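You operate a simulated robot arm through the tools that you are given. There is no shell and no other tool.

You run a simulated robot arm. Do the job below in one go: nothing can be reset, and whatever is moved stays where it is left.

Task
Give the blue pot one level scoop of plant feed.
Fine: lid off the feed tub, scoop back in its place, lid on again. Set down upright: scoop.

The check looks at the end state, three seconds after you hand in, the way a careful person would. Anything else that was tipped, shoved, dropped, spilled or broken makes it a failure. Lids that push on must go on centred and level and be pressed home; caps that screw on are set level and turned clockwise until they are tight.

Robot
A 6-joint arm with a two-finger parallel gripper, fixed in place. Base frame: the origin is at the foot of the arm, x ahead of it, y to its left, z up; the work surface is at about z = 0.78. Readings come in m, rad, newtons and seconds.
With the tool pointing down near the work surface it reaches from about 0.26 to 0.68 m from the base axis. Its first joint turns from -1.152 to 1.152 rad. Payload 2.9 kg.
The TCP is the grasp point between the finger pads, 0.03 m short of the fingertips. In the tool frame z runs along the fingers and y along their closing line. Largest opening 0.11 m; finger width 0.02, thickness 0.01; the body of the gripper, 0.048 by 0.112 m, starts 0.055 m behind the TCP.
Orientation is that of the tool frame in the base frame, as a unit quaternion [x, y, z, w]. With the fingers straight down and closing along the base's y, the tool's x points along the base's -x, its y along +y and its z along -z.

Tools
- The arm moves only by the tool play_rows. Its argument "targets" is a list of rows, each a list of 7 numbers: the shift along the tool's x, y, z in mm, then the turn, a rotation vector about the tool's x, y, z in rad, then the opening in per cent of the stroke, from 0 (shut) to 100 (fully open). In form: [[x, y, z, rx, ry, rz, claw], ...]. A call has 1 to 20 rows; each row shifts and turns the commanded pose from where the row before left it, along the tool's axes as they then stand. A row lasts 0.2 s, in which the tool goes at most 0.05 m and 0.15 rad; a call with a longer step from one row to the next is refused whole, and so is a gripper value outside its range. A pose out of reach is approached as far as the arm can. The call stops where the force on the tool passes 70 N (or 10 N more than at its start, if that is more) or the arm is blocked; 0.2 s more then pass. The fingers move at their own pace (about 0.108 m/s each) and stop on an object; they squeeze with about 43 N. The grip force told is the motor's: it shows also when the fingers shut on nothing. Time passes only in rows, and 0.2 s behind the last, so rows that do not move let the fingers close. It gives the time, the measured TCP pose, the force on the tool (base axes), the opening and the grip force at its end, in the units of the frame above (readings bear some noise), with the torque about the TCP (base axes, N m) and any sound that the robot's microphone picked up.
- Cameras (640 x 400 px; columns grow to the right, rows downward): "scene" is fixed at [0.0594, 0.4186, 1.4142]; the picture's right is [-0.88, -0.47, 0.00], its down [-0.21, 0.39, -0.90] and it looks along [0.42, -0.79, -0.44] (base axes); focal length 293 px, centre (320, 200). "wrist" rides on the gripper at [0.072, 0.017, -0.103] in the tool frame; the picture's right is [-0.23, 0.97, 0.00], its down [-0.76, -0.18, -0.62] and it looks along [-0.61, -0.14, 0.78] (tool axes); focal length 222 px, centre (320, 200). There is no depth. A picture from a camera that has moved, and an enlarged one, comes with that camera's place and axes in the base frame and with its lens. The place of the scene camera against the robot may be out by one fixed shift of up to 0.025 m in any direction.
- capture(camera): a new picture of that camera. It takes no simulated time.
- enlarge(camera, box): a new picture of the part [left, top, right, bottom] of that camera's present view, enlarged. It takes no simulated time.
- sign_off(): hands the job in; it is judged then, once.

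Places have to be worked out from the pictures, the camera data and where the tool is seen. Open the gripper and draw the arm clear of the work before you hand the job in, unless the task says otherwise.

The tools are called by a JSON object that holds its "fn" and its "kwargs". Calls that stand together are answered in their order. play_rows: Moves the arm, as the interface text tells. Its arguments: {"type":"object","properties":{"targets":{"type":"array","items":{"type":"array","items":{"type":"number"}}}},"required":["targets"]} The other tools are called the same way: capture (camera) takes a picture; enlarge (camera, box) takes an enlarged picture of a part of a camera's view; sign_off () hands the job in.

At the start:

```text
time_s: 0.0
ee_pos: [0.3797, -0.0741, 1.2742]
tool_rot: [0.0, 1.0, 0.0, 0.0]
wrist_force: [-0.3, 0.6, -0.3]
moment: [0.0, 0.02, 0.02]
grip_width: 0.1099
gripper_force: 0.0
```

scene: 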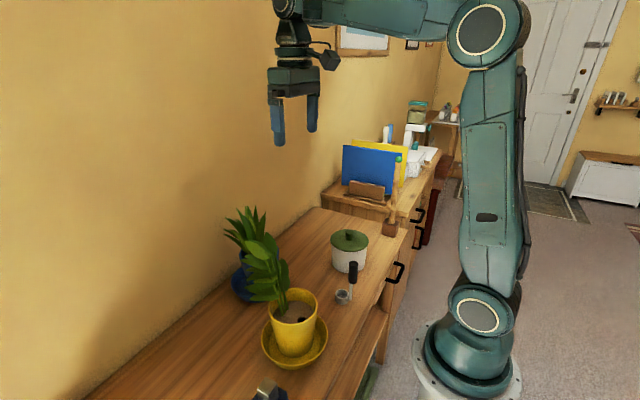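
wrist: 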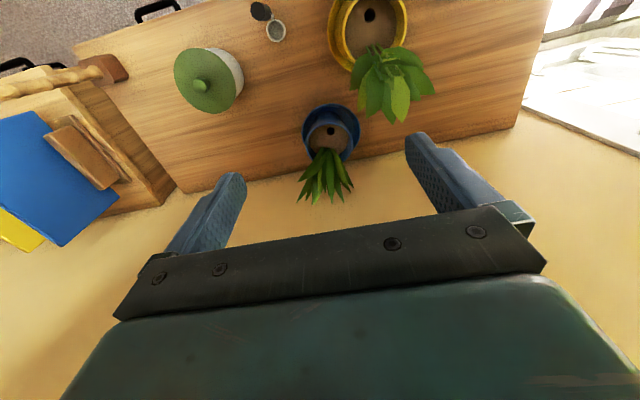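

I see a tub with a green knobbed lid, a scoop with a dark handle, a yellow potted plant and a blue potted plant. I'll take closer views before moving.

{"fn": "enlarge", "kwargs": {"camera": "scene", "box": [220, 200, 420, 400]}}

{"fn": "enlarge", "kwargs": {"camera": "wrist", "box": [120, 0, 440, 200]}}

{"fn": "enlarge", "kwargs": {"camera": "scene", "box": [310, 220, 410, 320]}}

```text
2.00 times, centred on (320, 300) of scene
camera zoom: at [0.0594, 0.4186, 1.4142], right [-0.88, -0.47, 0.0], down [-0.21, 0.39, -0.9], along [0.42, -0.79, -0.44], focal length 587 px, centre (320, 0)
```

zoom: 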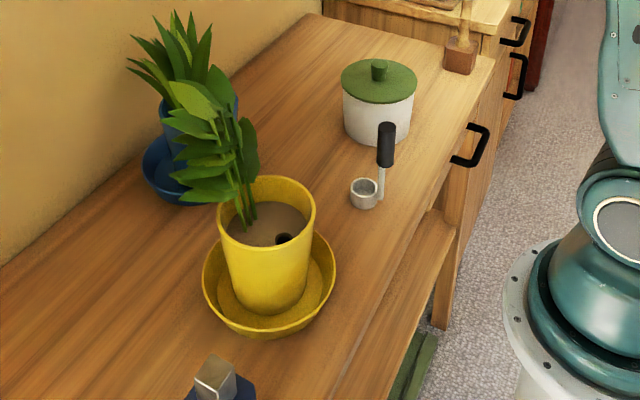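

```text
2.00 times, centred on (280, 100) of wrist
camera zoom: at [0.3078, -0.0562, 1.3777], right [0.23, 0.97, 0.0], down [0.76, -0.18, 0.62], along [0.61, -0.14, -0.78], focal length 444 px, centre (400, 400)
```

zoom: 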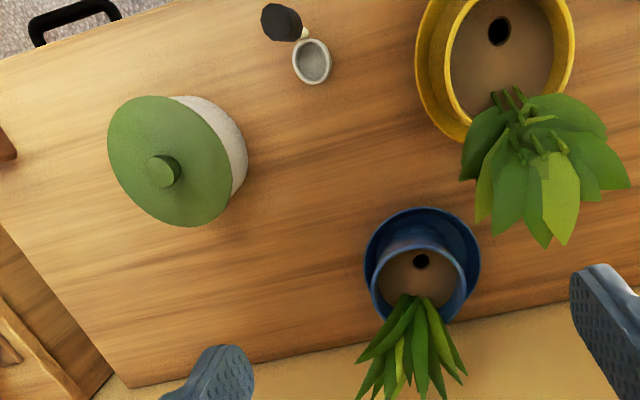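

```text
4.00 times, centred on (360, 270) of scene
camera zoom: at [0.0594, 0.4186, 1.4142], right [-0.88, -0.47, 0.0], down [-0.21, 0.39, -0.9], along [0.42, -0.79, -0.44], focal length 1173 px, centre (160, -80)
```

zoom: 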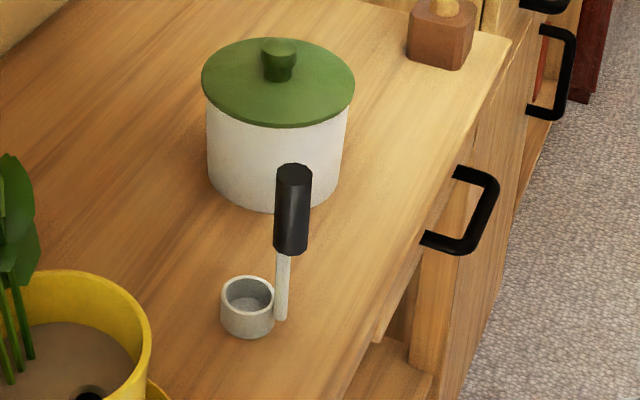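

From the first ray estimates I place the tub near (0.35, -0.31), the scoop near (0.29, -0.15) and the blue pot near (0.52, -0.08). I'll move high above the tub to get a better wrist view.

{"fn": "play_rows", "kwargs": {"targets": [[4, -30, 20, 0, 0, 0, 100], [4, -30, 20, 0, 0, 0, 100], [4, -30, 20, 0, 0, 0, 100], [4, -30, 20, 0, 0, 0, 100], [4, -30, 20, 0, 0, 0, 100], [4, -30, 20, 0, 0, 0, 100], [3, -28, 20, 0, 0, 0, 100], [3, -28, 20, 0, 0, 0, 100], [0, 0, 0, 0, 0, 0, 100]]}}

{"fn": "capture", "kwargs": {"camera": "wrist"}}

{"fn": "capture", "kwargs": {"camera": "scene"}}

```text
time_s: 2.0
ee_pos: [0.3494, -0.311, 1.1159]
tool_rot: [0.0, 1.0, 0.0, 0.001]
wrist_force: [0.2, 0.0, 0.3]
moment: [-0.05, -0.03, 0.01]
grip_width: 0.1102
gripper_force: 0.1
```

```text
taken
camera wrist: at [0.2763, -0.2925, 1.2182], right [0.23, 0.97, 0.0], down [0.76, -0.18, 0.62], along [0.61, -0.14, -0.78], focal length 222 px, centre (320, 200)
```

wrist: 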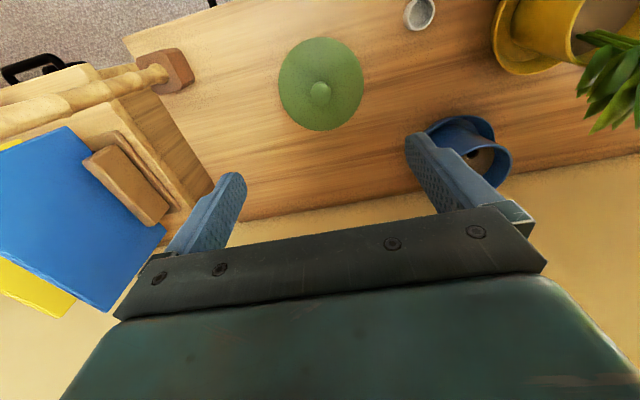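

```text
taken
```

scene: 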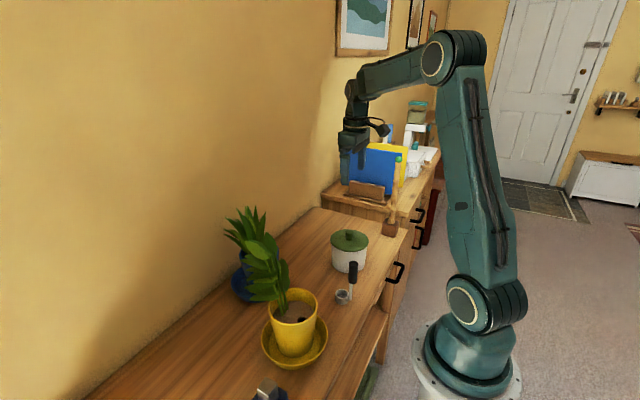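

The knob now sits right under the tool at about (0.350, -0.309, 0.884). I'll enlarge the lid and the other objects to measure them.

{"fn": "enlarge", "kwargs": {"camera": "wrist", "box": [260, 20, 388, 148]}}

{"fn": "enlarge", "kwargs": {"camera": "wrist", "box": [384, 0, 640, 200]}}

{"fn": "enlarge", "kwargs": {"camera": "scene", "box": [225, 195, 305, 305]}}

{"fn": "enlarge", "kwargs": {"camera": "scene", "box": [325, 225, 375, 275]}}

{"fn": "enlarge", "kwargs": {"camera": "scene", "box": [325, 255, 375, 305]}}

```text
3.12 times, centred on (324, 84) of wrist
camera zoom: at [0.2763, -0.2925, 1.2182], right [0.23, 0.97, 0.0], down [0.76, -0.18, 0.62], along [0.61, -0.14, -0.78], focal length 694 px, centre (308, 562)
```

zoom: 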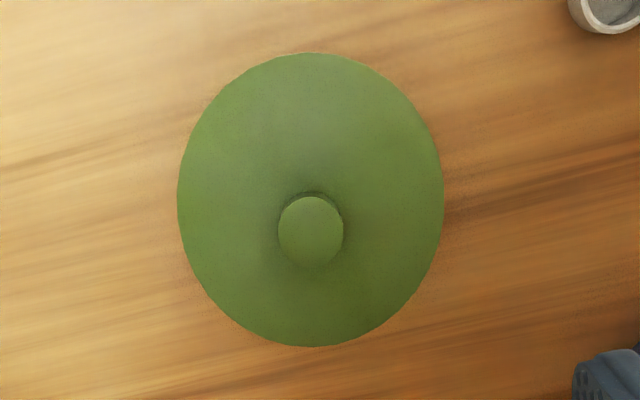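

```text
2.00 times, centred on (512, 100) of wrist
camera zoom: at [0.2763, -0.2925, 1.2182], right [0.23, 0.97, 0.0], down [0.76, -0.18, 0.62], along [0.61, -0.14, -0.78], focal length 444 px, centre (-64, 400)
```

zoom: 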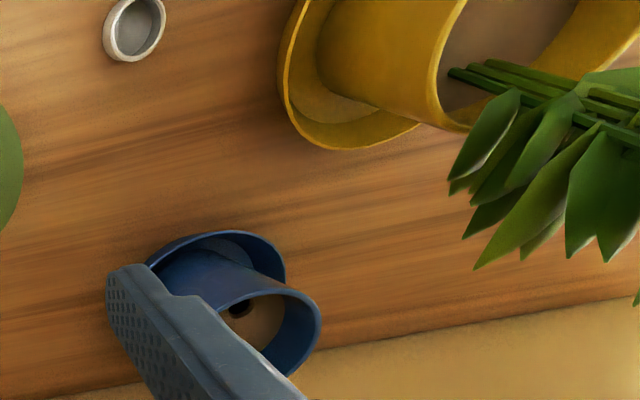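

```text
3.64 times, centred on (265, 250) of scene
camera zoom: at [0.0594, 0.4186, 1.4142], right [-0.88, -0.47, 0.0], down [-0.21, 0.39, -0.9], along [0.42, -0.79, -0.44], focal length 1067 px, centre (520, 18)
```

zoom: 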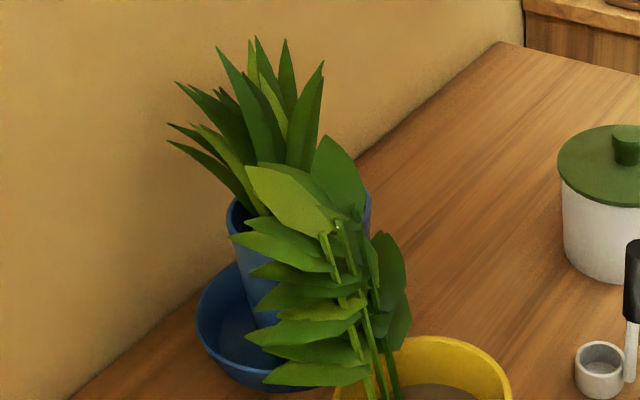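

```text
8.00 times, centred on (350, 250) of scene
camera zoom: at [0.0594, 0.4186, 1.4142], right [-0.88, -0.47, 0.0], down [-0.21, 0.39, -0.9], along [0.42, -0.79, -0.44], focal length 2347 px, centre (80, -200)
```

zoom: 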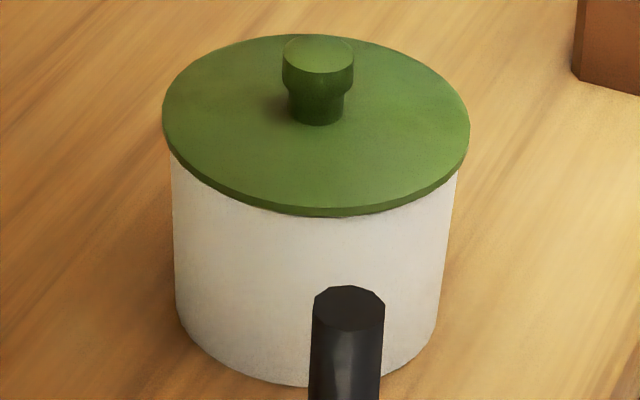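

```text
8.00 times, centred on (350, 280) of scene
camera zoom: at [0.0594, 0.4186, 1.4142], right [-0.88, -0.47, 0.0], down [-0.21, 0.39, -0.9], along [0.42, -0.79, -0.44], focal length 2347 px, centre (80, -440)
```

zoom: 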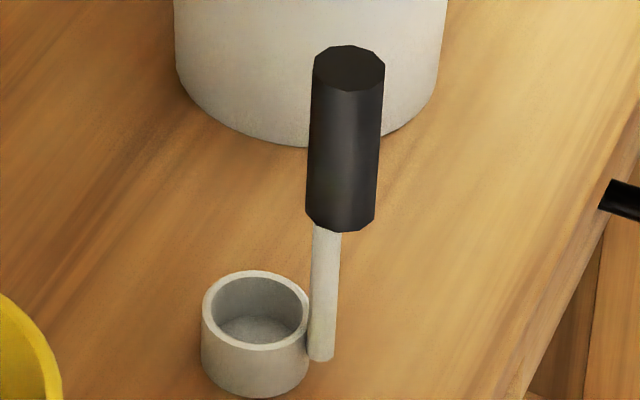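

The lid is a thin disc about 0.12 m across with a mushroom knob, and the scoop is a small cup with a vertical handle. I'll move over the scoop for a close view.

{"fn": "play_rows", "kwargs": {"targets": [[10, 32, 0, 0, 0, 0, 100], [10, 32, 0, 0, 0, 0, 100], [10, 32, 0, 0, 0, 0, 100], [10, 32, 0, 0, 0, 0, 100], [10, 32, 0, 0, 0, 0, 100], [0, 0, 0, 0, 0, 0, 100]]}}

{"fn": "capture", "kwargs": {"camera": "wrist"}}

{"fn": "enlarge", "kwargs": {"camera": "wrist", "box": [256, 40, 384, 120]}}

```text
time_s: 3.4
ee_pos: [0.3004, -0.1493, 1.1135]
tool_rot: [0.0, 1.0, -0.001, 0.001]
wrist_force: [0.3, 0.4, -0.6]
moment: [-0.01, 0.0, 0.0]
grip_width: 0.1099
gripper_force: 0.1
```

```text
taken
camera wrist: at [0.2273, -0.132, 1.218], right [0.23, 0.97, 0.0], down [0.76, -0.18, 0.62], along [0.61, -0.14, -0.78], focal length 222 px, centre (320, 200)
```

wrist: 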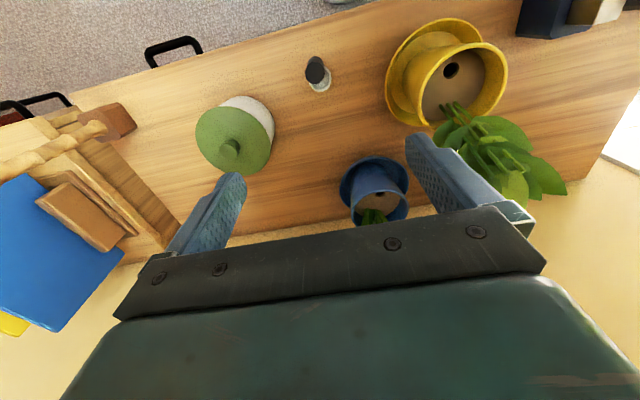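

```text
5.00 times, centred on (320, 80) of wrist
camera zoom: at [0.2273, -0.132, 1.218], right [0.23, 0.97, 0.0], down [0.76, -0.18, 0.62], along [0.61, -0.14, -0.78], focal length 1111 px, centre (320, 800)
```

zoom: 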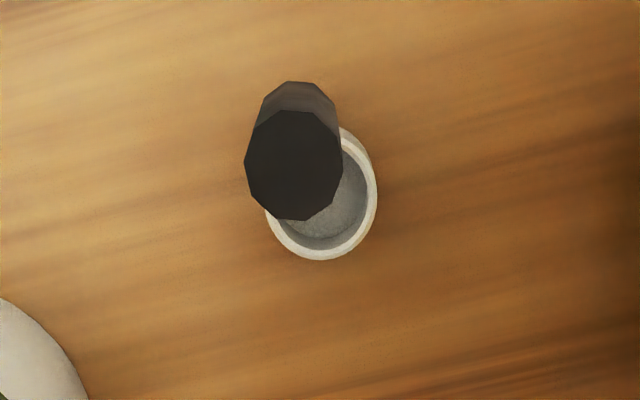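

The scoop cup is centred near (0.300, -0.149), with its handle on the -x side at about (0.274, -0.150) and its top around z 0.90. I'll go back over the tub, lower, to pin down the knob before grasping it.

{"fn": "play_rows", "kwargs": {"targets": [[-10, -32, 10, 0, 0, 0, 60], [-10, -32, 10, 0, 0, 0, 60], [-10, -32, 10, 0, 0, 0, 60], [-10, -32, 10, 0, 0, 0, 60], [-10, -32, 10, 0, 0, 0, 60], [0, 0, 30, 0, 0, 0, 60], [0, 0, 30, 0, 0, 0, 60], [0, 0, 0, 0, 0, 0, 60]]}}

{"fn": "capture", "kwargs": {"camera": "wrist"}}

{"fn": "enlarge", "kwargs": {"camera": "wrist", "box": [220, 40, 420, 165]}}

{"fn": "enlarge", "kwargs": {"camera": "scene", "box": [310, 180, 410, 280]}}

```text
time_s: 5.2
ee_pos: [0.353, -0.3091, 1.0037]
tool_rot: [0.0, 1.0, 0.0, 0.0]
wrist_force: [-0.2, -0.5, -0.1]
moment: [0.0, 0.02, -0.01]
grip_width: 0.0661
gripper_force: 0.1
```

```text
taken
camera wrist: at [0.2788, -0.2911, 1.1065], right [0.23, 0.97, 0.0], down [0.76, -0.18, 0.62], along [0.61, -0.14, -0.78], focal length 222 px, centre (320, 200)
```

wrist: 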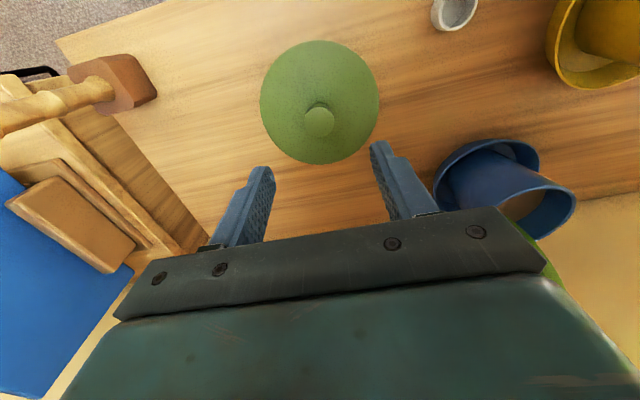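

```text
3.20 times, centred on (320, 102) of wrist
camera zoom: at [0.2788, -0.2911, 1.1065], right [0.23, 0.97, 0.0], down [0.76, -0.18, 0.62], along [0.61, -0.14, -0.78], focal length 711 px, centre (320, 512)
```

zoom: 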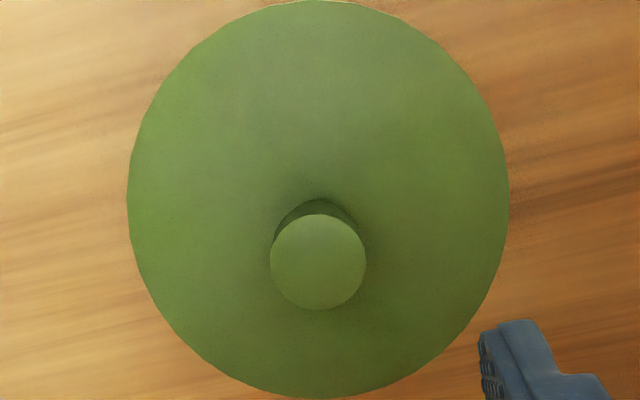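

```text
4.00 times, centred on (360, 230) of scene
camera zoom: at [0.0594, 0.4186, 1.4142], right [-0.88, -0.47, 0.0], down [-0.21, 0.39, -0.9], along [0.42, -0.79, -0.44], focal length 1173 px, centre (160, 80)
```

zoom: 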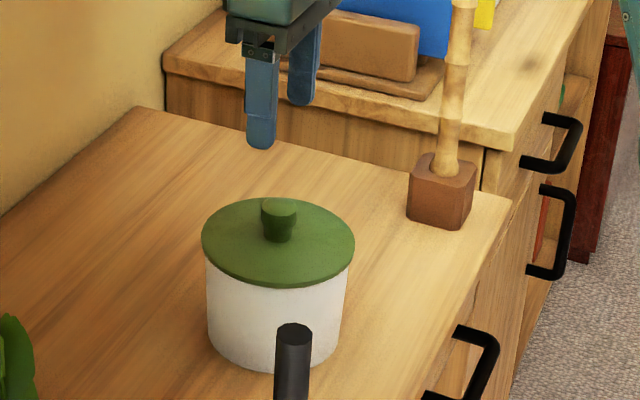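

The two wrist rays intersect at knob top ≈ (0.3516, -0.309, 0.894), and the lid disc top is at z ≈ 0.866. I'll descend to TCP z ≈ 0.905 with the fingers straddling the knob, then check.

{"fn": "play_rows", "kwargs": {"targets": [[1, 0, 25, 0, 0, 0, 60], [0, 0, 25, 0, 0, 0, 60], [0, 0, 25, 0, 0, 0, 60], [0, 0, 15, 0, 0, 0, 60], [0, 0, 8, 0, 0, 0, 60], [0, 0, 0, 0, 0, 0, 60]]}}

{"fn": "enlarge", "kwargs": {"camera": "wrist", "box": [200, 60, 440, 260]}}

{"fn": "enlarge", "kwargs": {"camera": "scene", "box": [310, 190, 390, 280]}}

```text
time_s: 6.6
ee_pos: [0.3488, -0.3095, 0.9062]
tool_rot: [0.001, 1.0, -0.001, 0.0]
wrist_force: [0.4, -0.6, -0.3]
moment: [0.01, 0.02, -0.01]
grip_width: 0.0662
gripper_force: 0.0
```

```text
2.00 times, centred on (320, 160) of wrist
camera zoom: at [0.2761, -0.2923, 1.0094], right [0.23, 0.97, 0.0], down [0.76, -0.18, 0.62], along [0.61, -0.14, -0.78], focal length 444 px, centre (320, 280)
```

zoom: 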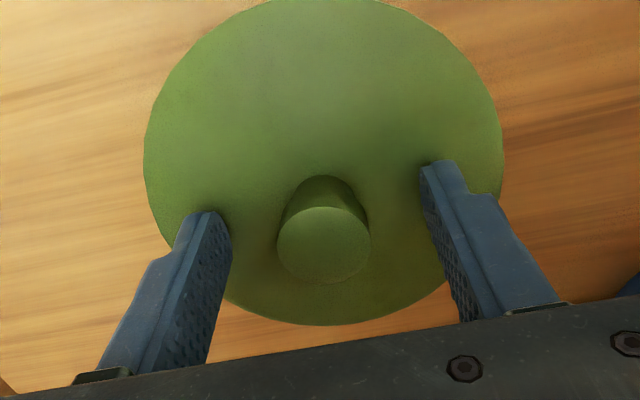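

```text
4.44 times, centred on (350, 235) of scene
camera zoom: at [0.0594, 0.4186, 1.4142], right [-0.88, -0.47, 0.0], down [-0.21, 0.39, -0.9], along [0.42, -0.79, -0.44], focal length 1304 px, centre (187, 44)
```

zoom: 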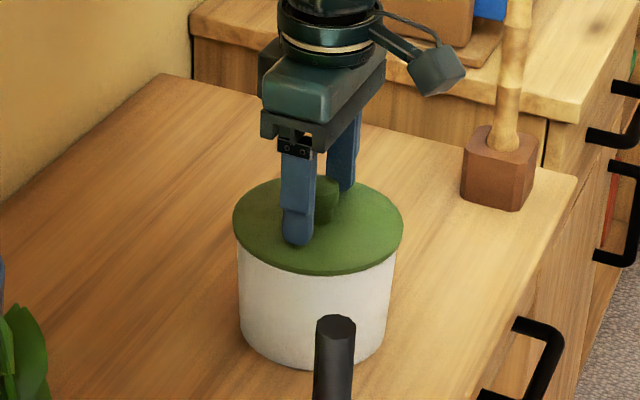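

The fingers straddle the knob with a few millimetres left above the lid disc. I'll drop 4 mm, nudge 2 mm forward, and close on the knob.

{"fn": "play_rows", "kwargs": {"targets": [[-2, 0, 4, 0, 0, 0, 60], [0, 0, 0, 0, 0, 0, 30], [0, 0, 0, 0, 0, 0, 10], [0, 0, 0, 0, 0, 0, 0], [0, 0, 0, 0, 0, 0, 0]]}}

{"fn": "enlarge", "kwargs": {"camera": "wrist", "box": [200, 60, 440, 260]}}

```text
time_s: 7.8
ee_pos: [0.3513, -0.3089, 0.9034]
tool_rot: [0.0, 1.0, 0.0, 0.001]
wrist_force: [2.6, 12.9, 24.1]
moment: [0.42, 0.05, -0.07]
grip_width: 0.0254
gripper_force: 43.0
```

```text
2.00 times, centred on (320, 160) of wrist
camera zoom: at [0.2788, -0.2916, 1.0067], right [0.23, 0.97, 0.0], down [0.76, -0.18, 0.63], along [0.61, -0.14, -0.78], focal length 444 px, centre (320, 280)
```

zoom: 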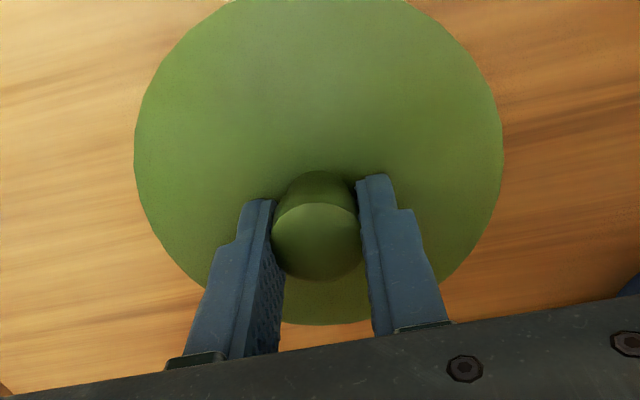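

The knob is gripped (width 25.4 mm), with a small sideways and upward load. I'll relax sideways slightly and start raising slowly to see how the lid comes off.

{"fn": "play_rows", "kwargs": {"targets": [[0, 1, -1, 0, 0, 0, 0], [0, 0, -2, 0, 0, 0, 0], [0, 0, -2, 0, 0, 0, 0], [0, 0, -2, 0, 0, 0, 0]]}}

{"fn": "enlarge", "kwargs": {"camera": "scene", "box": [310, 190, 390, 280]}}

```text
time_s: 8.8
ee_pos: [0.3516, -0.3092, 0.9089]
tool_rot: [0.001, 1.0, 0.0, 0.0]
wrist_force: [0.2, 0.3, -0.7]
moment: [0.0, 0.0, -0.04]
grip_width: 0.0253
gripper_force: 43.0
heard: snap
```

```text
4.44 times, centred on (350, 235) of scene
camera zoom: at [0.0594, 0.4186, 1.4142], right [-0.88, -0.47, 0.0], down [-0.21, 0.39, -0.9], along [0.42, -0.79, -0.44], focal length 1304 px, centre (187, 44)
```

zoom: 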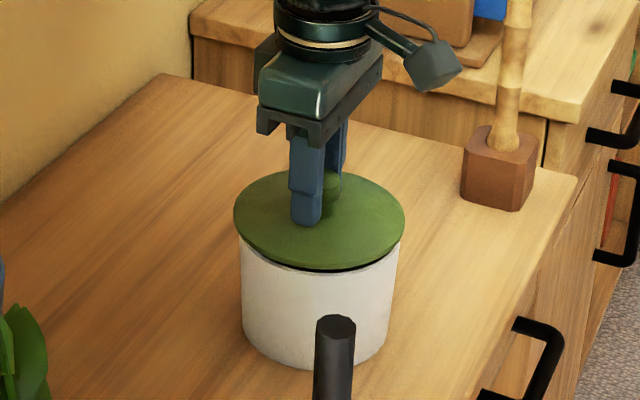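

A snap: the push-on lid popped free and is lifting cleanly. I'll raise it 0.13 m straight up and check both the lid and the tub.

{"fn": "play_rows", "kwargs": {"targets": [[0, 0, -5, 0, 0, 0, 0], [0, 0, -10, 0, 0, 0, 0], [0, 0, -15, 0, 0, 0, 0], [0, 0, -20, 0, 0, 0, 0], [0, 0, -20, 0, 0, 0, 0], [0, 0, -20, 0, 0, 0, 0], [0, 0, -20, 0, 0, 0, 0], [0, 0, -20, 0, 0, 0, 0], [0, 0, 0, 0, 0, 0, 0]]}}

{"fn": "capture", "kwargs": {"camera": "wrist"}}

{"fn": "enlarge", "kwargs": {"camera": "scene", "box": [300, 150, 400, 280]}}

```text
time_s: 10.8
ee_pos: [0.3505, -0.3084, 1.0402]
tool_rot: [-0.001, 1.0, 0.0, -0.001]
wrist_force: [0.1, 0.0, -0.5]
moment: [0.01, -0.01, 0.0]
grip_width: 0.0255
gripper_force: 43.1
```

```text
taken
camera wrist: at [0.2785, -0.2913, 1.1422], right [0.23, 0.97, 0.0], down [0.76, -0.18, 0.62], along [0.61, -0.14, -0.78], focal length 222 px, centre (320, 200)
```

wrist: 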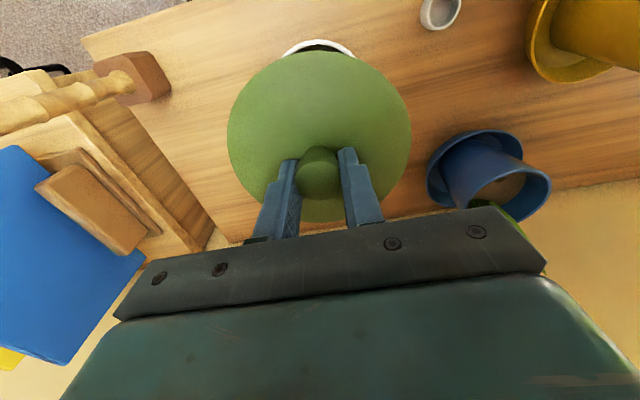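

```text
3.08 times, centred on (350, 215) of scene
camera zoom: at [0.0594, 0.4186, 1.4142], right [-0.88, -0.47, 0.0], down [-0.21, 0.39, -0.9], along [0.42, -0.79, -0.44], focal length 903 px, centre (228, 154)
```

zoom: 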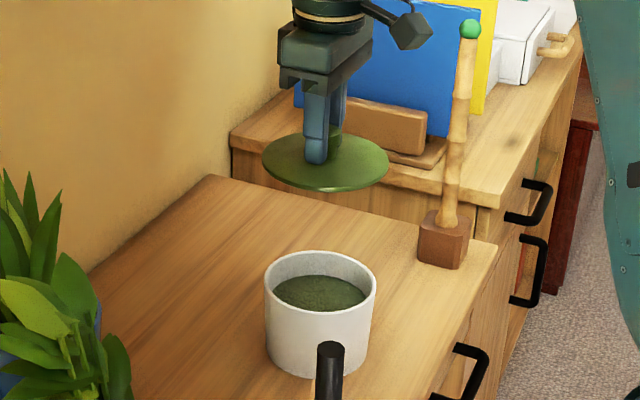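

The tub is open, with green feed about 20 mm below its rim, and I note a tall bamboo stick at the table's far corner to keep clear of. I'll carry the lid to the free spot near (0.52, -0.28) at this height.

{"fn": "play_rows", "kwargs": {"targets": [[-20, 4, 0, 0, 0, 0, 0], [-25, 4, 0, 0, 0, 0, 0], [-25, 4, 0, 0, 0, 0, 0], [-25, 4, 0, 0, 0, 0, 0], [-25, 4, 0, 0, 0, 0, 0], [-25, 4, 0, 0, 0, 0, 0], [-25, 4, 0, 0, 0, 0, 0], [0, 0, 20, 0, 0, 0, 0], [0, 0, 25, 0, 0, 0, 0], [0, 0, 25, 0, 0, 0, 0], [0, 0, 25, 0, 0, 0, 0], [0, 0, 25, 0, 0, 0, 0], [0, 0, 25, 0, 0, 0, 0], [0, 0, 20, 0, 0, 0, 0], [0, 0, 0, 0, 0, 0, 0]]}}

{"fn": "capture", "kwargs": {"camera": "scene"}}

{"fn": "capture", "kwargs": {"camera": "wrist"}}

```text
time_s: 14.0
ee_pos: [0.5206, -0.2807, 0.8755]
tool_rot: [0.0, 1.0, 0.0, 0.0]
wrist_force: [0.2, -0.4, -1.2]
moment: [0.05, -0.03, -0.01]
grip_width: 0.0258
gripper_force: 42.5
```

```text
taken
```

scene: 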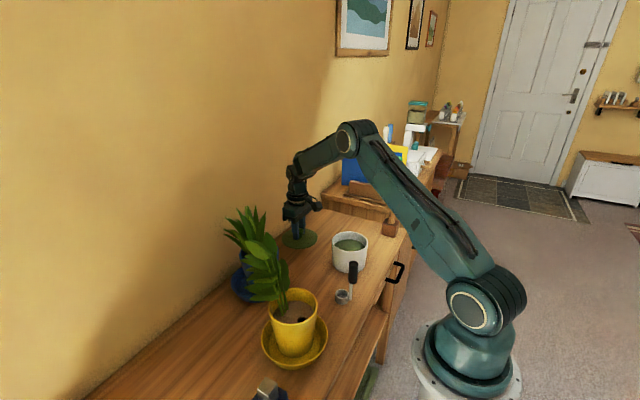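

```text
taken
camera wrist: at [0.4475, -0.2626, 0.9779], right [0.23, 0.97, 0.0], down [0.76, -0.18, 0.62], along [0.61, -0.14, -0.78], focal length 222 px, centre (320, 200)
```

wrist: 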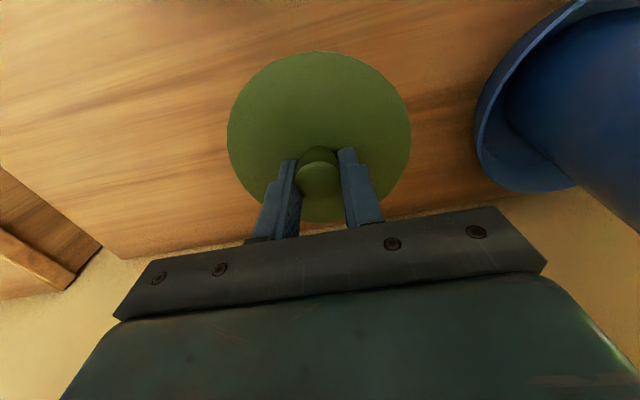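

The lid hangs level and clear of the blue saucer at about (0.52, -0.28). I'll lower 25 mm and then feel for the table in small steps.

{"fn": "play_rows", "kwargs": {"targets": [[0, 0, 10, 0, 0, 0, 0], [0, 0, 10, 0, 0, 0, 0], [0, 0, 5, 0, 0, 0, 0], [0, 0, 0, 0, 0, 0, 0]]}}

{"fn": "enlarge", "kwargs": {"camera": "scene", "box": [270, 200, 340, 260]}}

```text
time_s: 15.0
ee_pos: [0.5202, -0.2811, 0.85]
tool_rot: [0.001, 1.0, 0.0, 0.001]
wrist_force: [-0.5, 0.4, -0.1]
moment: [0.01, 0.01, -0.01]
grip_width: 0.0257
gripper_force: 42.5
```

```text
6.67 times, centred on (305, 230) of scene
camera zoom: at [0.0594, 0.4186, 1.4142], right [-0.88, -0.47, 0.0], down [-0.21, 0.39, -0.9], along [0.42, -0.79, -0.44], focal length 1956 px, centre (420, 0)
```

zoom: 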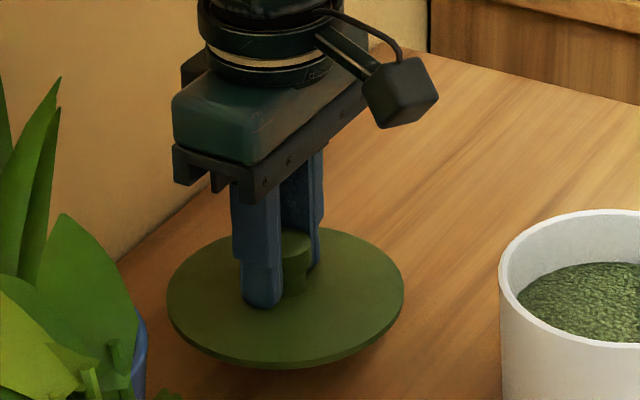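

{"fn": "play_rows", "kwargs": {"targets": [[0, 0, 4, 0, 0, 0, 0], [0, 0, 4, 0, 0, 0, 0], [0, 0, 0, 0, 0, 0, 0]]}}

```text
time_s: 15.8
ee_pos: [0.5209, -0.2818, 0.8418]
tool_rot: [0.0, 1.0, 0.0, 0.0]
wrist_force: [-0.1, 0.0, -0.1]
moment: [-0.01, -0.01, -0.01]
grip_width: 0.0254
gripper_force: 42.9
```

There's still no contact at TCP z 0.842, so I'll continue in small steps down.

{"fn": "play_rows", "kwargs": {"targets": [[0, 0, 3, 0, 0, 0, 0], [0, 0, 3, 0, 0, 0, 0], [0, 0, 0, 0, 0, 0, 0]]}}

```text
time_s: 16.6
ee_pos: [0.5204, -0.2827, 0.8357]
tool_rot: [0.0, 1.0, 0.0, -0.001]
wrist_force: [-0.4, -0.4, -0.6]
moment: [0.01, 0.0, -0.01]
grip_width: 0.0256
gripper_force: 42.4
```

{"fn": "play_rows", "kwargs": {"targets": [[0, 0, 2, 0, 0, 0, 0], [0, 0, 2, 0, 0, 0, 0], [0, 0, 0, 0, 0, 0, 0]]}}

{"fn": "enlarge", "kwargs": {"camera": "scene", "box": [270, 200, 340, 260]}}

```text
time_s: 17.4
ee_pos: [0.5213, -0.2822, 0.8312]
tool_rot: [0.0, 1.0, 0.0, 0.0]
wrist_force: [-0.4, 0.2, 0.2]
moment: [0.0, 0.02, 0.05]
grip_width: 0.0256
gripper_force: 42.5
```

```text
6.67 times, centred on (305, 230) of scene
camera zoom: at [0.0594, 0.4186, 1.4142], right [-0.88, -0.47, 0.0], down [-0.21, 0.39, -0.9], along [0.42, -0.79, -0.44], focal length 1956 px, centre (420, 0)
```

zoom: 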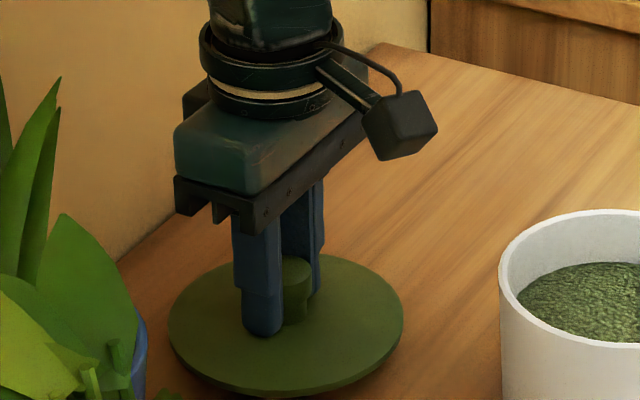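

The disc still floats about a centimetre above the table with no force. I'll keep lowering in 2 mm steps.

{"fn": "play_rows", "kwargs": {"targets": [[0, 0, 2, 0, 0, 0, 0], [0, 0, 0, 0, 0, 0, 0]]}}

{"fn": "play_rows", "kwargs": {"targets": [[0, 0, 2, 0, 0, 0, 0], [0, 0, 0, 0, 0, 0, 0]]}}

```text
time_s: 18.0
ee_pos: [0.5215, -0.2814, 0.8314]
tool_rot: [0.001, 1.0, 0.001, 0.0]
wrist_force: [-0.1, -0.1, -0.7]
moment: [0.0, 0.0, -0.02]
grip_width: 0.0257
gripper_force: 42.7
```

```text
time_s: 18.6
ee_pos: [0.5214, -0.281, 0.8281]
tool_rot: [0.0, 1.0, 0.0, 0.0]
wrist_force: [0.4, -0.3, 0.1]
moment: [0.02, 0.0, -0.01]
grip_width: 0.0253
gripper_force: 43.0
```

{"fn": "play_rows", "kwargs": {"targets": [[0, 0, 2, 0, 0, 0, 0], [0, 0, 0, 0, 0, 0, 0]]}}

{"fn": "enlarge", "kwargs": {"camera": "scene", "box": [270, 220, 340, 260]}}

```text
time_s: 19.2
ee_pos: [0.5221, -0.2808, 0.825]
tool_rot: [0.0, 1.0, 0.0, 0.0]
wrist_force: [-0.5, -0.1, 0.8]
moment: [-0.02, -0.01, 0.02]
grip_width: 0.0255
gripper_force: 43.0
```

```text
9.14 times, centred on (305, 240) of scene
camera zoom: at [0.0594, 0.4186, 1.4142], right [-0.88, -0.47, 0.0], down [-0.21, 0.39, -0.9], along [0.42, -0.79, -0.44], focal length 2682 px, centre (457, -166)
```

zoom: 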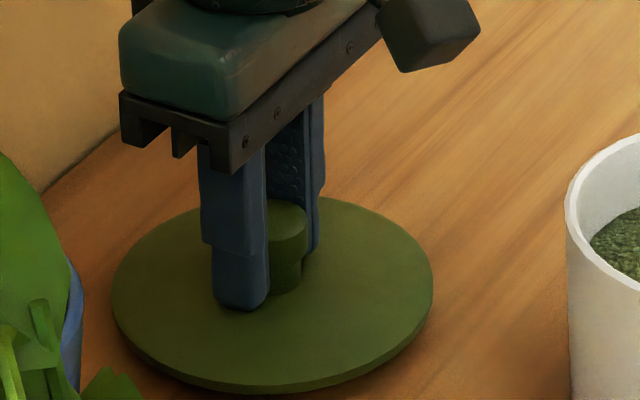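

The disc is nearly down and force is starting to hint at contact. I'll lower another 1.5 mm at a time.

{"fn": "play_rows", "kwargs": {"targets": [[0, 0, 1.5, 0, 0, 0, 0], [0, 0, 0, 0, 0, 0, 0]]}}

{"fn": "play_rows", "kwargs": {"targets": [[0, 0, 1.5, 0, 0, 0, 0], [0, 0, 0, 0, 0, 0, 0]]}}

```text
time_s: 19.8
ee_pos: [0.522, -0.2818, 0.8235]
tool_rot: [-0.001, 1.0, 0.0, 0.0]
wrist_force: [0.6, 0.1, -0.3]
moment: [0.0, -0.01, -0.01]
grip_width: 0.0255
gripper_force: 43.0
```

```text
time_s: 20.4
ee_pos: [0.5208, -0.2806, 0.8232]
tool_rot: [0.0, 1.0, 0.0, 0.001]
wrist_force: [0.1, -0.3, 0.1]
moment: [0.02, 0.01, -0.03]
grip_width: 0.0254
gripper_force: 42.9
```

{"fn": "play_rows", "kwargs": {"targets": [[0, 0, 1.5, 0, 0, 0, 0], [0, 0, 0, 0, 0, 0, 0]]}}

{"fn": "enlarge", "kwargs": {"camera": "scene", "box": [275, 232, 325, 262]}}

```text
time_s: 21.0
ee_pos: [0.5221, -0.2815, 0.8206]
tool_rot: [0.0, 1.0, 0.0, 0.0]
wrist_force: [-1.6, -0.2, 0.0]
moment: [-0.01, -0.01, -0.02]
grip_width: 0.0254
gripper_force: 42.7
```

```text
12.80 times, centred on (300, 247) of scene
camera zoom: at [0.0594, 0.4186, 1.4142], right [-0.88, -0.47, 0.0], down [-0.21, 0.39, -0.9], along [0.42, -0.79, -0.44], focal length 3755 px, centre (576, -402)
```

zoom: 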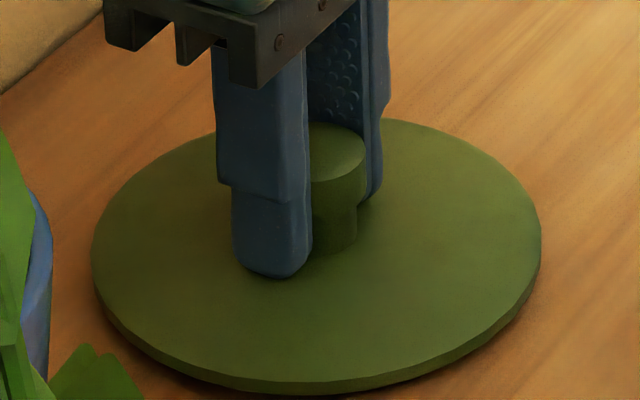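

Still no contact force at TCP z ≈ 0.8206, so I'll continue with 1 mm steps.

{"fn": "play_rows", "kwargs": {"targets": [[0, 0, 1, 0, 0, 0, 0], [0, 0, 0, 0, 0, 0, 0]]}}

{"fn": "play_rows", "kwargs": {"targets": [[0, 0, 1, 0, 0, 0, 0], [0, 0, 0, 0, 0, 0, 0]]}}

{"fn": "play_rows", "kwargs": {"targets": [[0, 0, 1, 0, 0, 0, 0], [0, 0, 0, 0, 0, 0, 0]]}}

```text
time_s: 21.6
ee_pos: [0.522, -0.2814, 0.8209]
tool_rot: [0.0, 1.0, 0.0, 0.0]
wrist_force: [-0.6, -0.2, -0.6]
moment: [0.0, -0.01, 0.03]
grip_width: 0.0256
gripper_force: 42.8
```

```text
time_s: 22.2
ee_pos: [0.5212, -0.2814, 0.8196]
tool_rot: [0.0, 1.0, 0.0, 0.0]
wrist_force: [-0.5, 0.2, 0.0]
moment: [0.01, 0.01, -0.01]
grip_width: 0.0255
gripper_force: 43.0
```

```text
time_s: 22.8
ee_pos: [0.5215, -0.2824, 0.8177]
tool_rot: [-0.001, 1.0, 0.0, 0.0]
wrist_force: [-0.1, 1.0, 0.9]
moment: [0.05, -0.02, 0.0]
grip_width: 0.0256
gripper_force: 43.1
```

{"fn": "play_rows", "kwargs": {"targets": [[0, 0, 1, 0, 0, 0, 0], [0, 0, 0, 0, 0, 0, 0]]}}

{"fn": "play_rows", "kwargs": {"targets": [[0, 0, 1, 0, 0, 0, 0], [0, 0, 0, 0, 0, 0, 0]]}}

{"fn": "enlarge", "kwargs": {"camera": "scene", "box": [275, 232, 325, 262]}}

```text
time_s: 23.4
ee_pos: [0.5234, -0.2816, 0.8171]
tool_rot: [0.001, 1.0, -0.001, 0.0]
wrist_force: [-2.5, 0.8, 7.9]
moment: [0.06, 0.06, -0.01]
grip_width: 0.0255
gripper_force: 43.4
```

```text
time_s: 24.0
ee_pos: [0.522, -0.2826, 0.8174]
tool_rot: [-0.001, 1.0, -0.001, 0.002]
wrist_force: [-5.1, 2.6, 22.3]
moment: [0.16, 0.41, 0.0]
grip_width: 0.0256
gripper_force: 43.1
```

```text
12.80 times, centred on (300, 247) of scene
camera zoom: at [0.0589, 0.4189, 1.4141], right [-0.88, -0.47, 0.0], down [-0.21, 0.39, -0.9], along [0.42, -0.79, -0.44], focal length 3755 px, centre (576, -402)
```

zoom: 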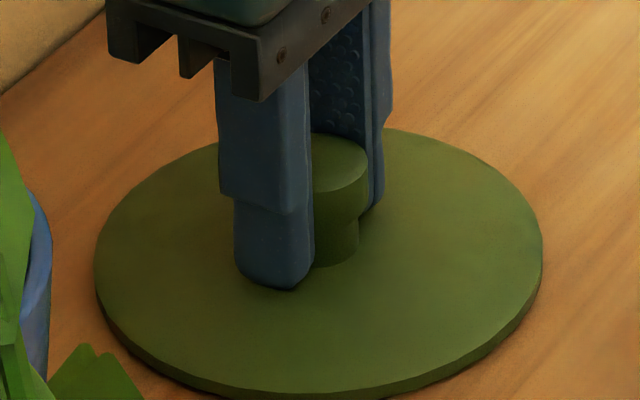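

Contact at TCP z ≈ 0.8175 (22 N), so the lid is on the table. I'll back off 1.5 mm and open the fingers gently.

{"fn": "play_rows", "kwargs": {"targets": [[0, 0, -1.5, 0, 0, 0, 0], [0, 0, 0, 0, 0, 0, 0], [0, 0, 0, 0, 0, 0, 35], [0, 0, 0, 0, 0, 0, 50], [0, 0, 0, 0, 0, 0, 50]]}}

{"fn": "enlarge", "kwargs": {"camera": "scene", "box": [275, 232, 325, 262]}}

```text
time_s: 25.2
ee_pos: [0.5207, -0.2812, 0.8185]
tool_rot: [0.0, 1.0, -0.001, 0.001]
wrist_force: [-0.1, -5.0, 13.8]
moment: [-0.07, -0.02, -0.03]
grip_width: 0.0519
gripper_force: 0.0
```

```text
12.80 times, centred on (300, 247) of scene
camera zoom: at [0.0591, 0.4186, 1.4142], right [-0.88, -0.47, 0.0], down [-0.21, 0.39, -0.9], along [0.42, -0.79, -0.44], focal length 3755 px, centre (576, -402)
```

zoom: 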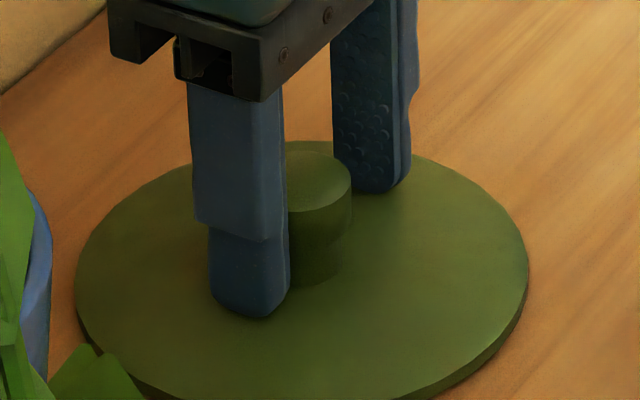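

The fingertips were just touching the lid disc but the knob is released and the lid lies flat. I'll rise straight up clear of the lid.

{"fn": "play_rows", "kwargs": {"targets": [[0, 0, -3, 0, 0, 0, 50], [0, 0, -5, 0, 0, 0, 55], [0, 0, -15, 0, 0, 0, 60], [0, 0, -25, 0, 0, 0, 60], [0, 0, -30, 0, 0, 0, 60], [0, 0, -40, 0, 0, 0, 60], [0, 0, -40, 0, 0, 0, 60], [0, 0, -40, 0, 0, 0, 60], [0, 0, 0, 0, 0, 0, 60]]}}

{"fn": "capture", "kwargs": {"camera": "wrist"}}

{"fn": "capture", "kwargs": {"camera": "scene"}}

```text
time_s: 27.2
ee_pos: [0.5201, -0.2812, 1.0153]
tool_rot: [0.001, 1.0, -0.001, 0.0]
wrist_force: [0.3, -0.3, -0.3]
moment: [0.04, 0.01, 0.01]
grip_width: 0.0663
gripper_force: 0.0
```

```text
taken
camera wrist: at [0.4471, -0.2627, 1.1194], right [0.23, 0.97, 0.0], down [0.76, -0.18, 0.62], along [0.61, -0.14, -0.78], focal length 222 px, centre (320, 200)
```

wrist: 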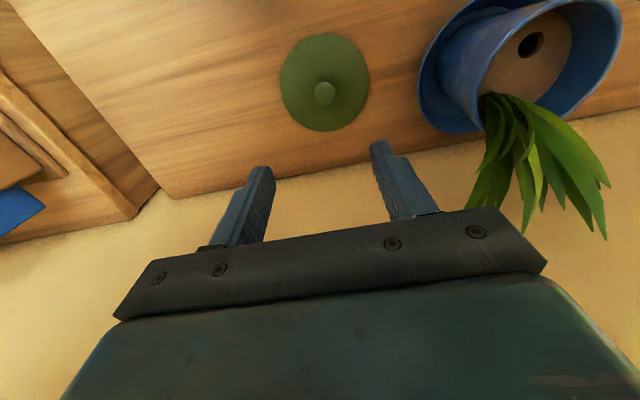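

```text
taken
```

scene: 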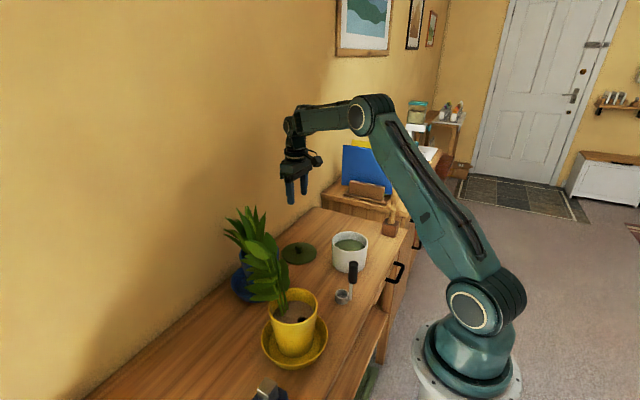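

The lid lies flat near (0.52, -0.28). Now I'll look at the blue pot's soil and leaves from here.

{"fn": "enlarge", "kwargs": {"camera": "wrist", "box": [400, 0, 640, 250]}}

{"fn": "enlarge", "kwargs": {"camera": "scene", "box": [215, 195, 325, 305]}}

```text
1.60 times, centred on (520, 125) of wrist
camera zoom: at [0.4471, -0.2627, 1.1194], right [0.23, 0.97, 0.0], down [0.76, -0.18, 0.62], along [0.61, -0.14, -0.78], focal length 355 px, centre (0, 320)
```

zoom: 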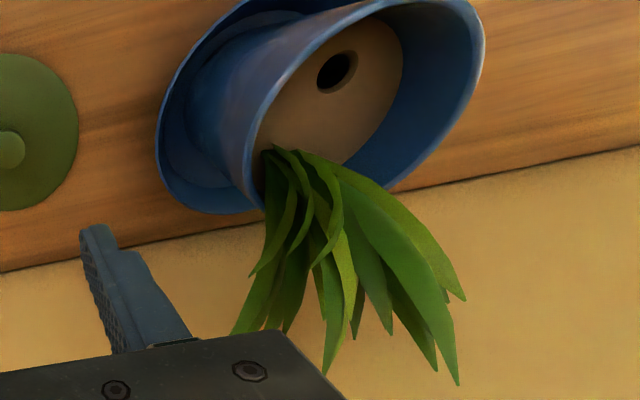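

```text
3.64 times, centred on (270, 250) of scene
camera zoom: at [0.0594, 0.4186, 1.4142], right [-0.88, -0.47, 0.0], down [-0.21, 0.39, -0.9], along [0.42, -0.79, -0.44], focal length 1067 px, centre (502, 18)
```

zoom: 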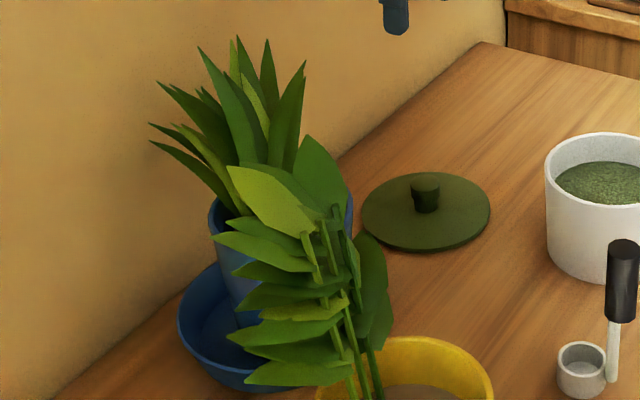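

The blue pot's soil is open on its -x side, with a dark hole at about (0.507, -0.078, 0.872), and its leaves lean to the wall. Next I'll look into the open tub to see the feed surface.

{"fn": "play_rows", "kwargs": {"targets": [[30, -4, -8, 0, 0, 0, 60], [30, -4, -8, 0, 0, 0, 60], [30, -4, -8, 0, 0, 0, 60], [30, -4, -8, 0, 0, 0, 60], [30, -4, -4, 0, 0, 0, 60], [30, -4, -4, 0, 0, 0, 60], [20, -4, 0, 0, 0, 0, 60], [0, 0, 0, 0, 0, 0, 60]]}}

{"fn": "capture", "kwargs": {"camera": "wrist"}}

{"fn": "enlarge", "kwargs": {"camera": "wrist", "box": [220, 30, 420, 155]}}

{"fn": "enlarge", "kwargs": {"camera": "scene", "box": [320, 220, 380, 280]}}

```text
time_s: 29.0
ee_pos: [0.3203, -0.3105, 1.0569]
tool_rot: [0.001, 1.0, 0.0, 0.0]
wrist_force: [0.4, -1.1, -0.2]
moment: [-0.02, -0.03, -0.01]
grip_width: 0.0661
gripper_force: 0.0
```

```text
taken
camera wrist: at [0.2487, -0.2927, 1.1604], right [0.23, 0.97, 0.0], down [0.76, -0.18, 0.62], along [0.61, -0.14, -0.78], focal length 222 px, centre (320, 200)
```

wrist: 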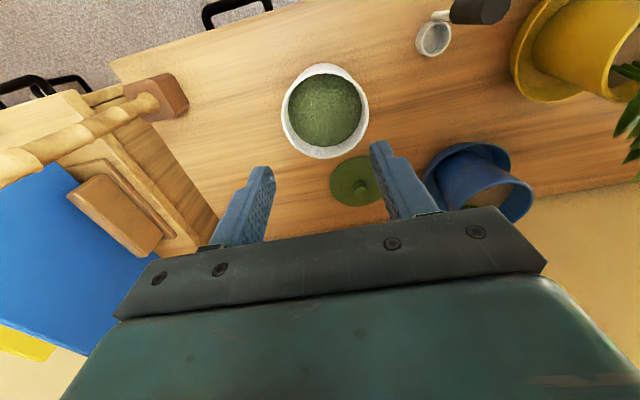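

```text
3.20 times, centred on (320, 92) of wrist
camera zoom: at [0.2487, -0.2927, 1.1604], right [0.23, 0.97, 0.0], down [0.76, -0.18, 0.62], along [0.61, -0.14, -0.78], focal length 711 px, centre (320, 544)
```

zoom: 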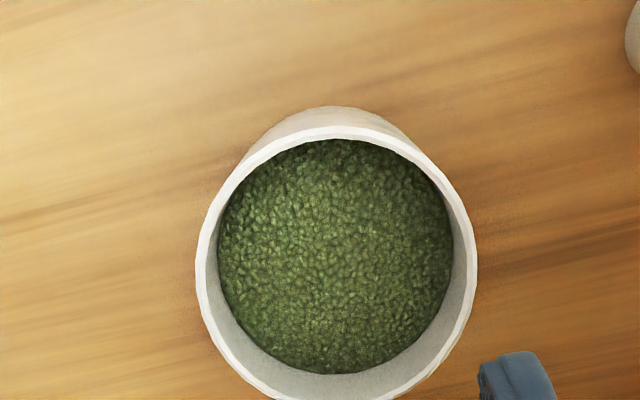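

```text
6.67 times, centred on (350, 250) of scene
camera zoom: at [0.0593, 0.4186, 1.4142], right [-0.88, -0.47, 0.0], down [-0.21, 0.39, -0.9], along [0.42, -0.79, -0.44], focal length 1956 px, centre (120, -133)
```

zoom: 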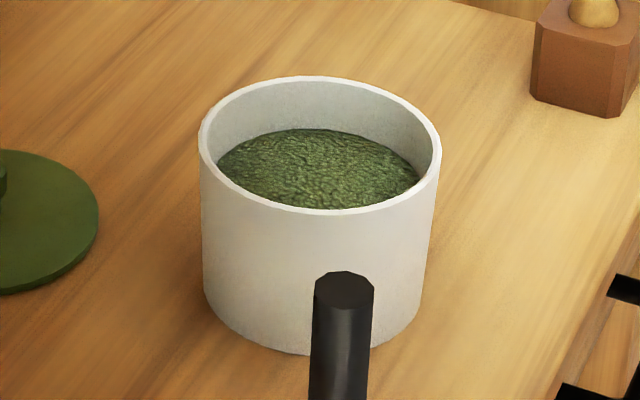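

The feed surface is about 25 mm below the tub rim (z ≈ 0.836) and the tub is centred at (0.350, -0.310). For pouring I'd want the tool yawed about 155° with the camera outward, so I'll test in free air that the wrist can turn that far.

{"fn": "play_rows", "kwargs": {"targets": [[-25, 35, -20, 0, 0, 0, 60], [-25, 35, -20, 0, 0, 0, 60], [-25, 35, -20, 0, 0, 0, 60], [0, 0, 0, 0, 0, 0.15, 60], [0, 0, 0, 0, 0, 0.15, 60], [0, 0, 0, 0, 0, 0.15, 60], [0, 0, 0, 0, 0, 0.15, 60], [0, 0, 0, 0, 0, 0.15, 60], [0, 0, 0, 0, 0, 0.15, 60], [0, 0, 0, 0, 0, 0.15, 60], [0, 0, 0, 0, 0, 0.15, 60], [0, 0, 0, 0, 0, 0.15, 60], [0, 0, 0, 0, 0, 0.15, 60], [0, 0, 0, 0, 0, 0.15, 60], [0, 0, 0, 0, 0, 0.15, 60], [0, 0, 0, 0, 0, 0.15, 60], [0, 0, 0, 0, 0, 0.15, 60], [0, 0, 0, 0, 0, 0.15, 60], [0, 0, 0, 0, 0, 0, 60]]}}

```text
time_s: 33.0
ee_pos: [0.3972, -0.2038, 1.1159]
tool_rot: [0.903, 0.43, 0.0, 0.0]
wrist_force: [-0.1, -0.4, 0.5]
moment: [0.02, 0.0, -0.01]
grip_width: 0.066
gripper_force: 0.0
```

The yaw reached 51° azimuth without trouble. I'll finish it to about 25° and test the outward pouring tilt (~105°) in free air at this height, then look.

{"fn": "play_rows", "kwargs": {"targets": [[0, 0, 0, 0, 0, 0.15, 60], [0, 0, 0, 0, 0, 0.15, 60], [0, 0, 0, 0, 0, 0.15, 60], [0, 0, 0, 0, 0.15, 0, 60], [0, 0, 0, 0, 0.15, 0, 60], [0, 0, 0, 0, 0.15, 0, 60], [0, 0, 0, 0, 0.15, 0, 60], [0, 0, 0, 0, 0.15, 0, 60], [0, 0, 0, 0, 0.15, 0, 60], [0, 0, 0, 0, 0.15, 0, 60], [0, 0, 0, 0, 0.15, 0, 60], [0, 0, 0, 0, 0, 0, 60]]}}

{"fn": "capture", "kwargs": {"camera": "scene"}}

{"fn": "capture", "kwargs": {"camera": "wrist"}}

```text
time_s: 35.6
ee_pos: [0.396, -0.2055, 1.1156]
tool_rot: [0.805, 0.181, 0.551, -0.124]
wrist_force: [-1.1, 0.3, -0.1]
moment: [-0.01, -0.01, -0.05]
grip_width: 0.0659
gripper_force: 0.1
```

```text
taken
```

scene: 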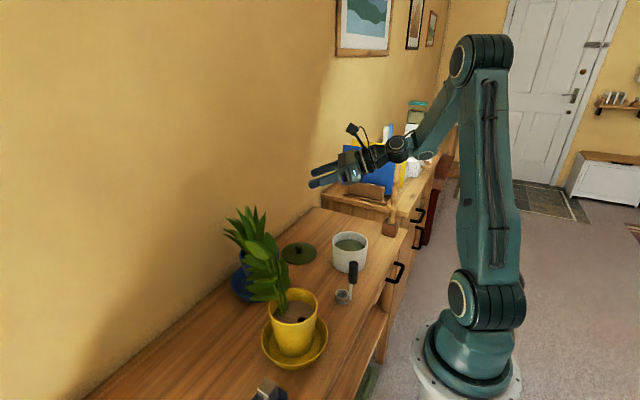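

```text
taken
camera wrist: at [0.3398, -0.2485, 1.2203], right [0.34, -0.92, -0.21], down [-0.85, -0.21, -0.49], along [0.4, 0.35, -0.85], focal length 222 px, centre (320, 200)
```

wrist: 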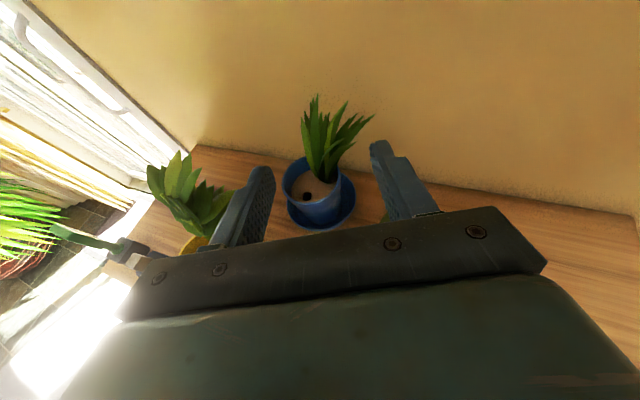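

The tilt works and the wrist view shows the blue pot's open soil with leaves behind it. I'll test the tilt further to about 112°.

{"fn": "play_rows", "kwargs": {"targets": [[0, 0, 0, 0, 0.15, 0, 60], [0, 0, 0, 0, 0.15, 0, 60], [0, 0, 0, 0, 0.15, 0, 60], [0, 0, 0, 0, 0.15, 0, 60], [0, 0, 0, 0, 0.15, 0, 60], [0, 0, 0, 0, 0.15, 0, 60], [0, 0, 0, 0, 0, 0, 60]]}}

{"fn": "capture", "kwargs": {"camera": "scene"}}

```text
time_s: 37.2
ee_pos: [0.4084, -0.1998, 1.1157]
tool_rot: [0.72, 0.16, 0.659, -0.146]
wrist_force: [0.4, -0.1, 0.0]
moment: [-0.03, 0.01, -0.04]
grip_width: 0.0659
gripper_force: 0.0
out of reach, approached as far as the arm can: row 2, 3, 4, 5, 6
```

```text
taken
```

scene: 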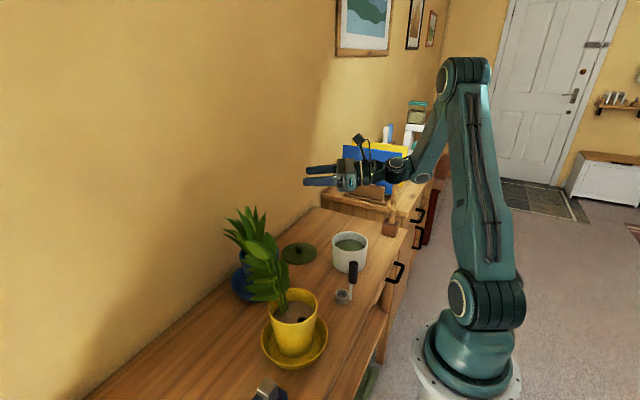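

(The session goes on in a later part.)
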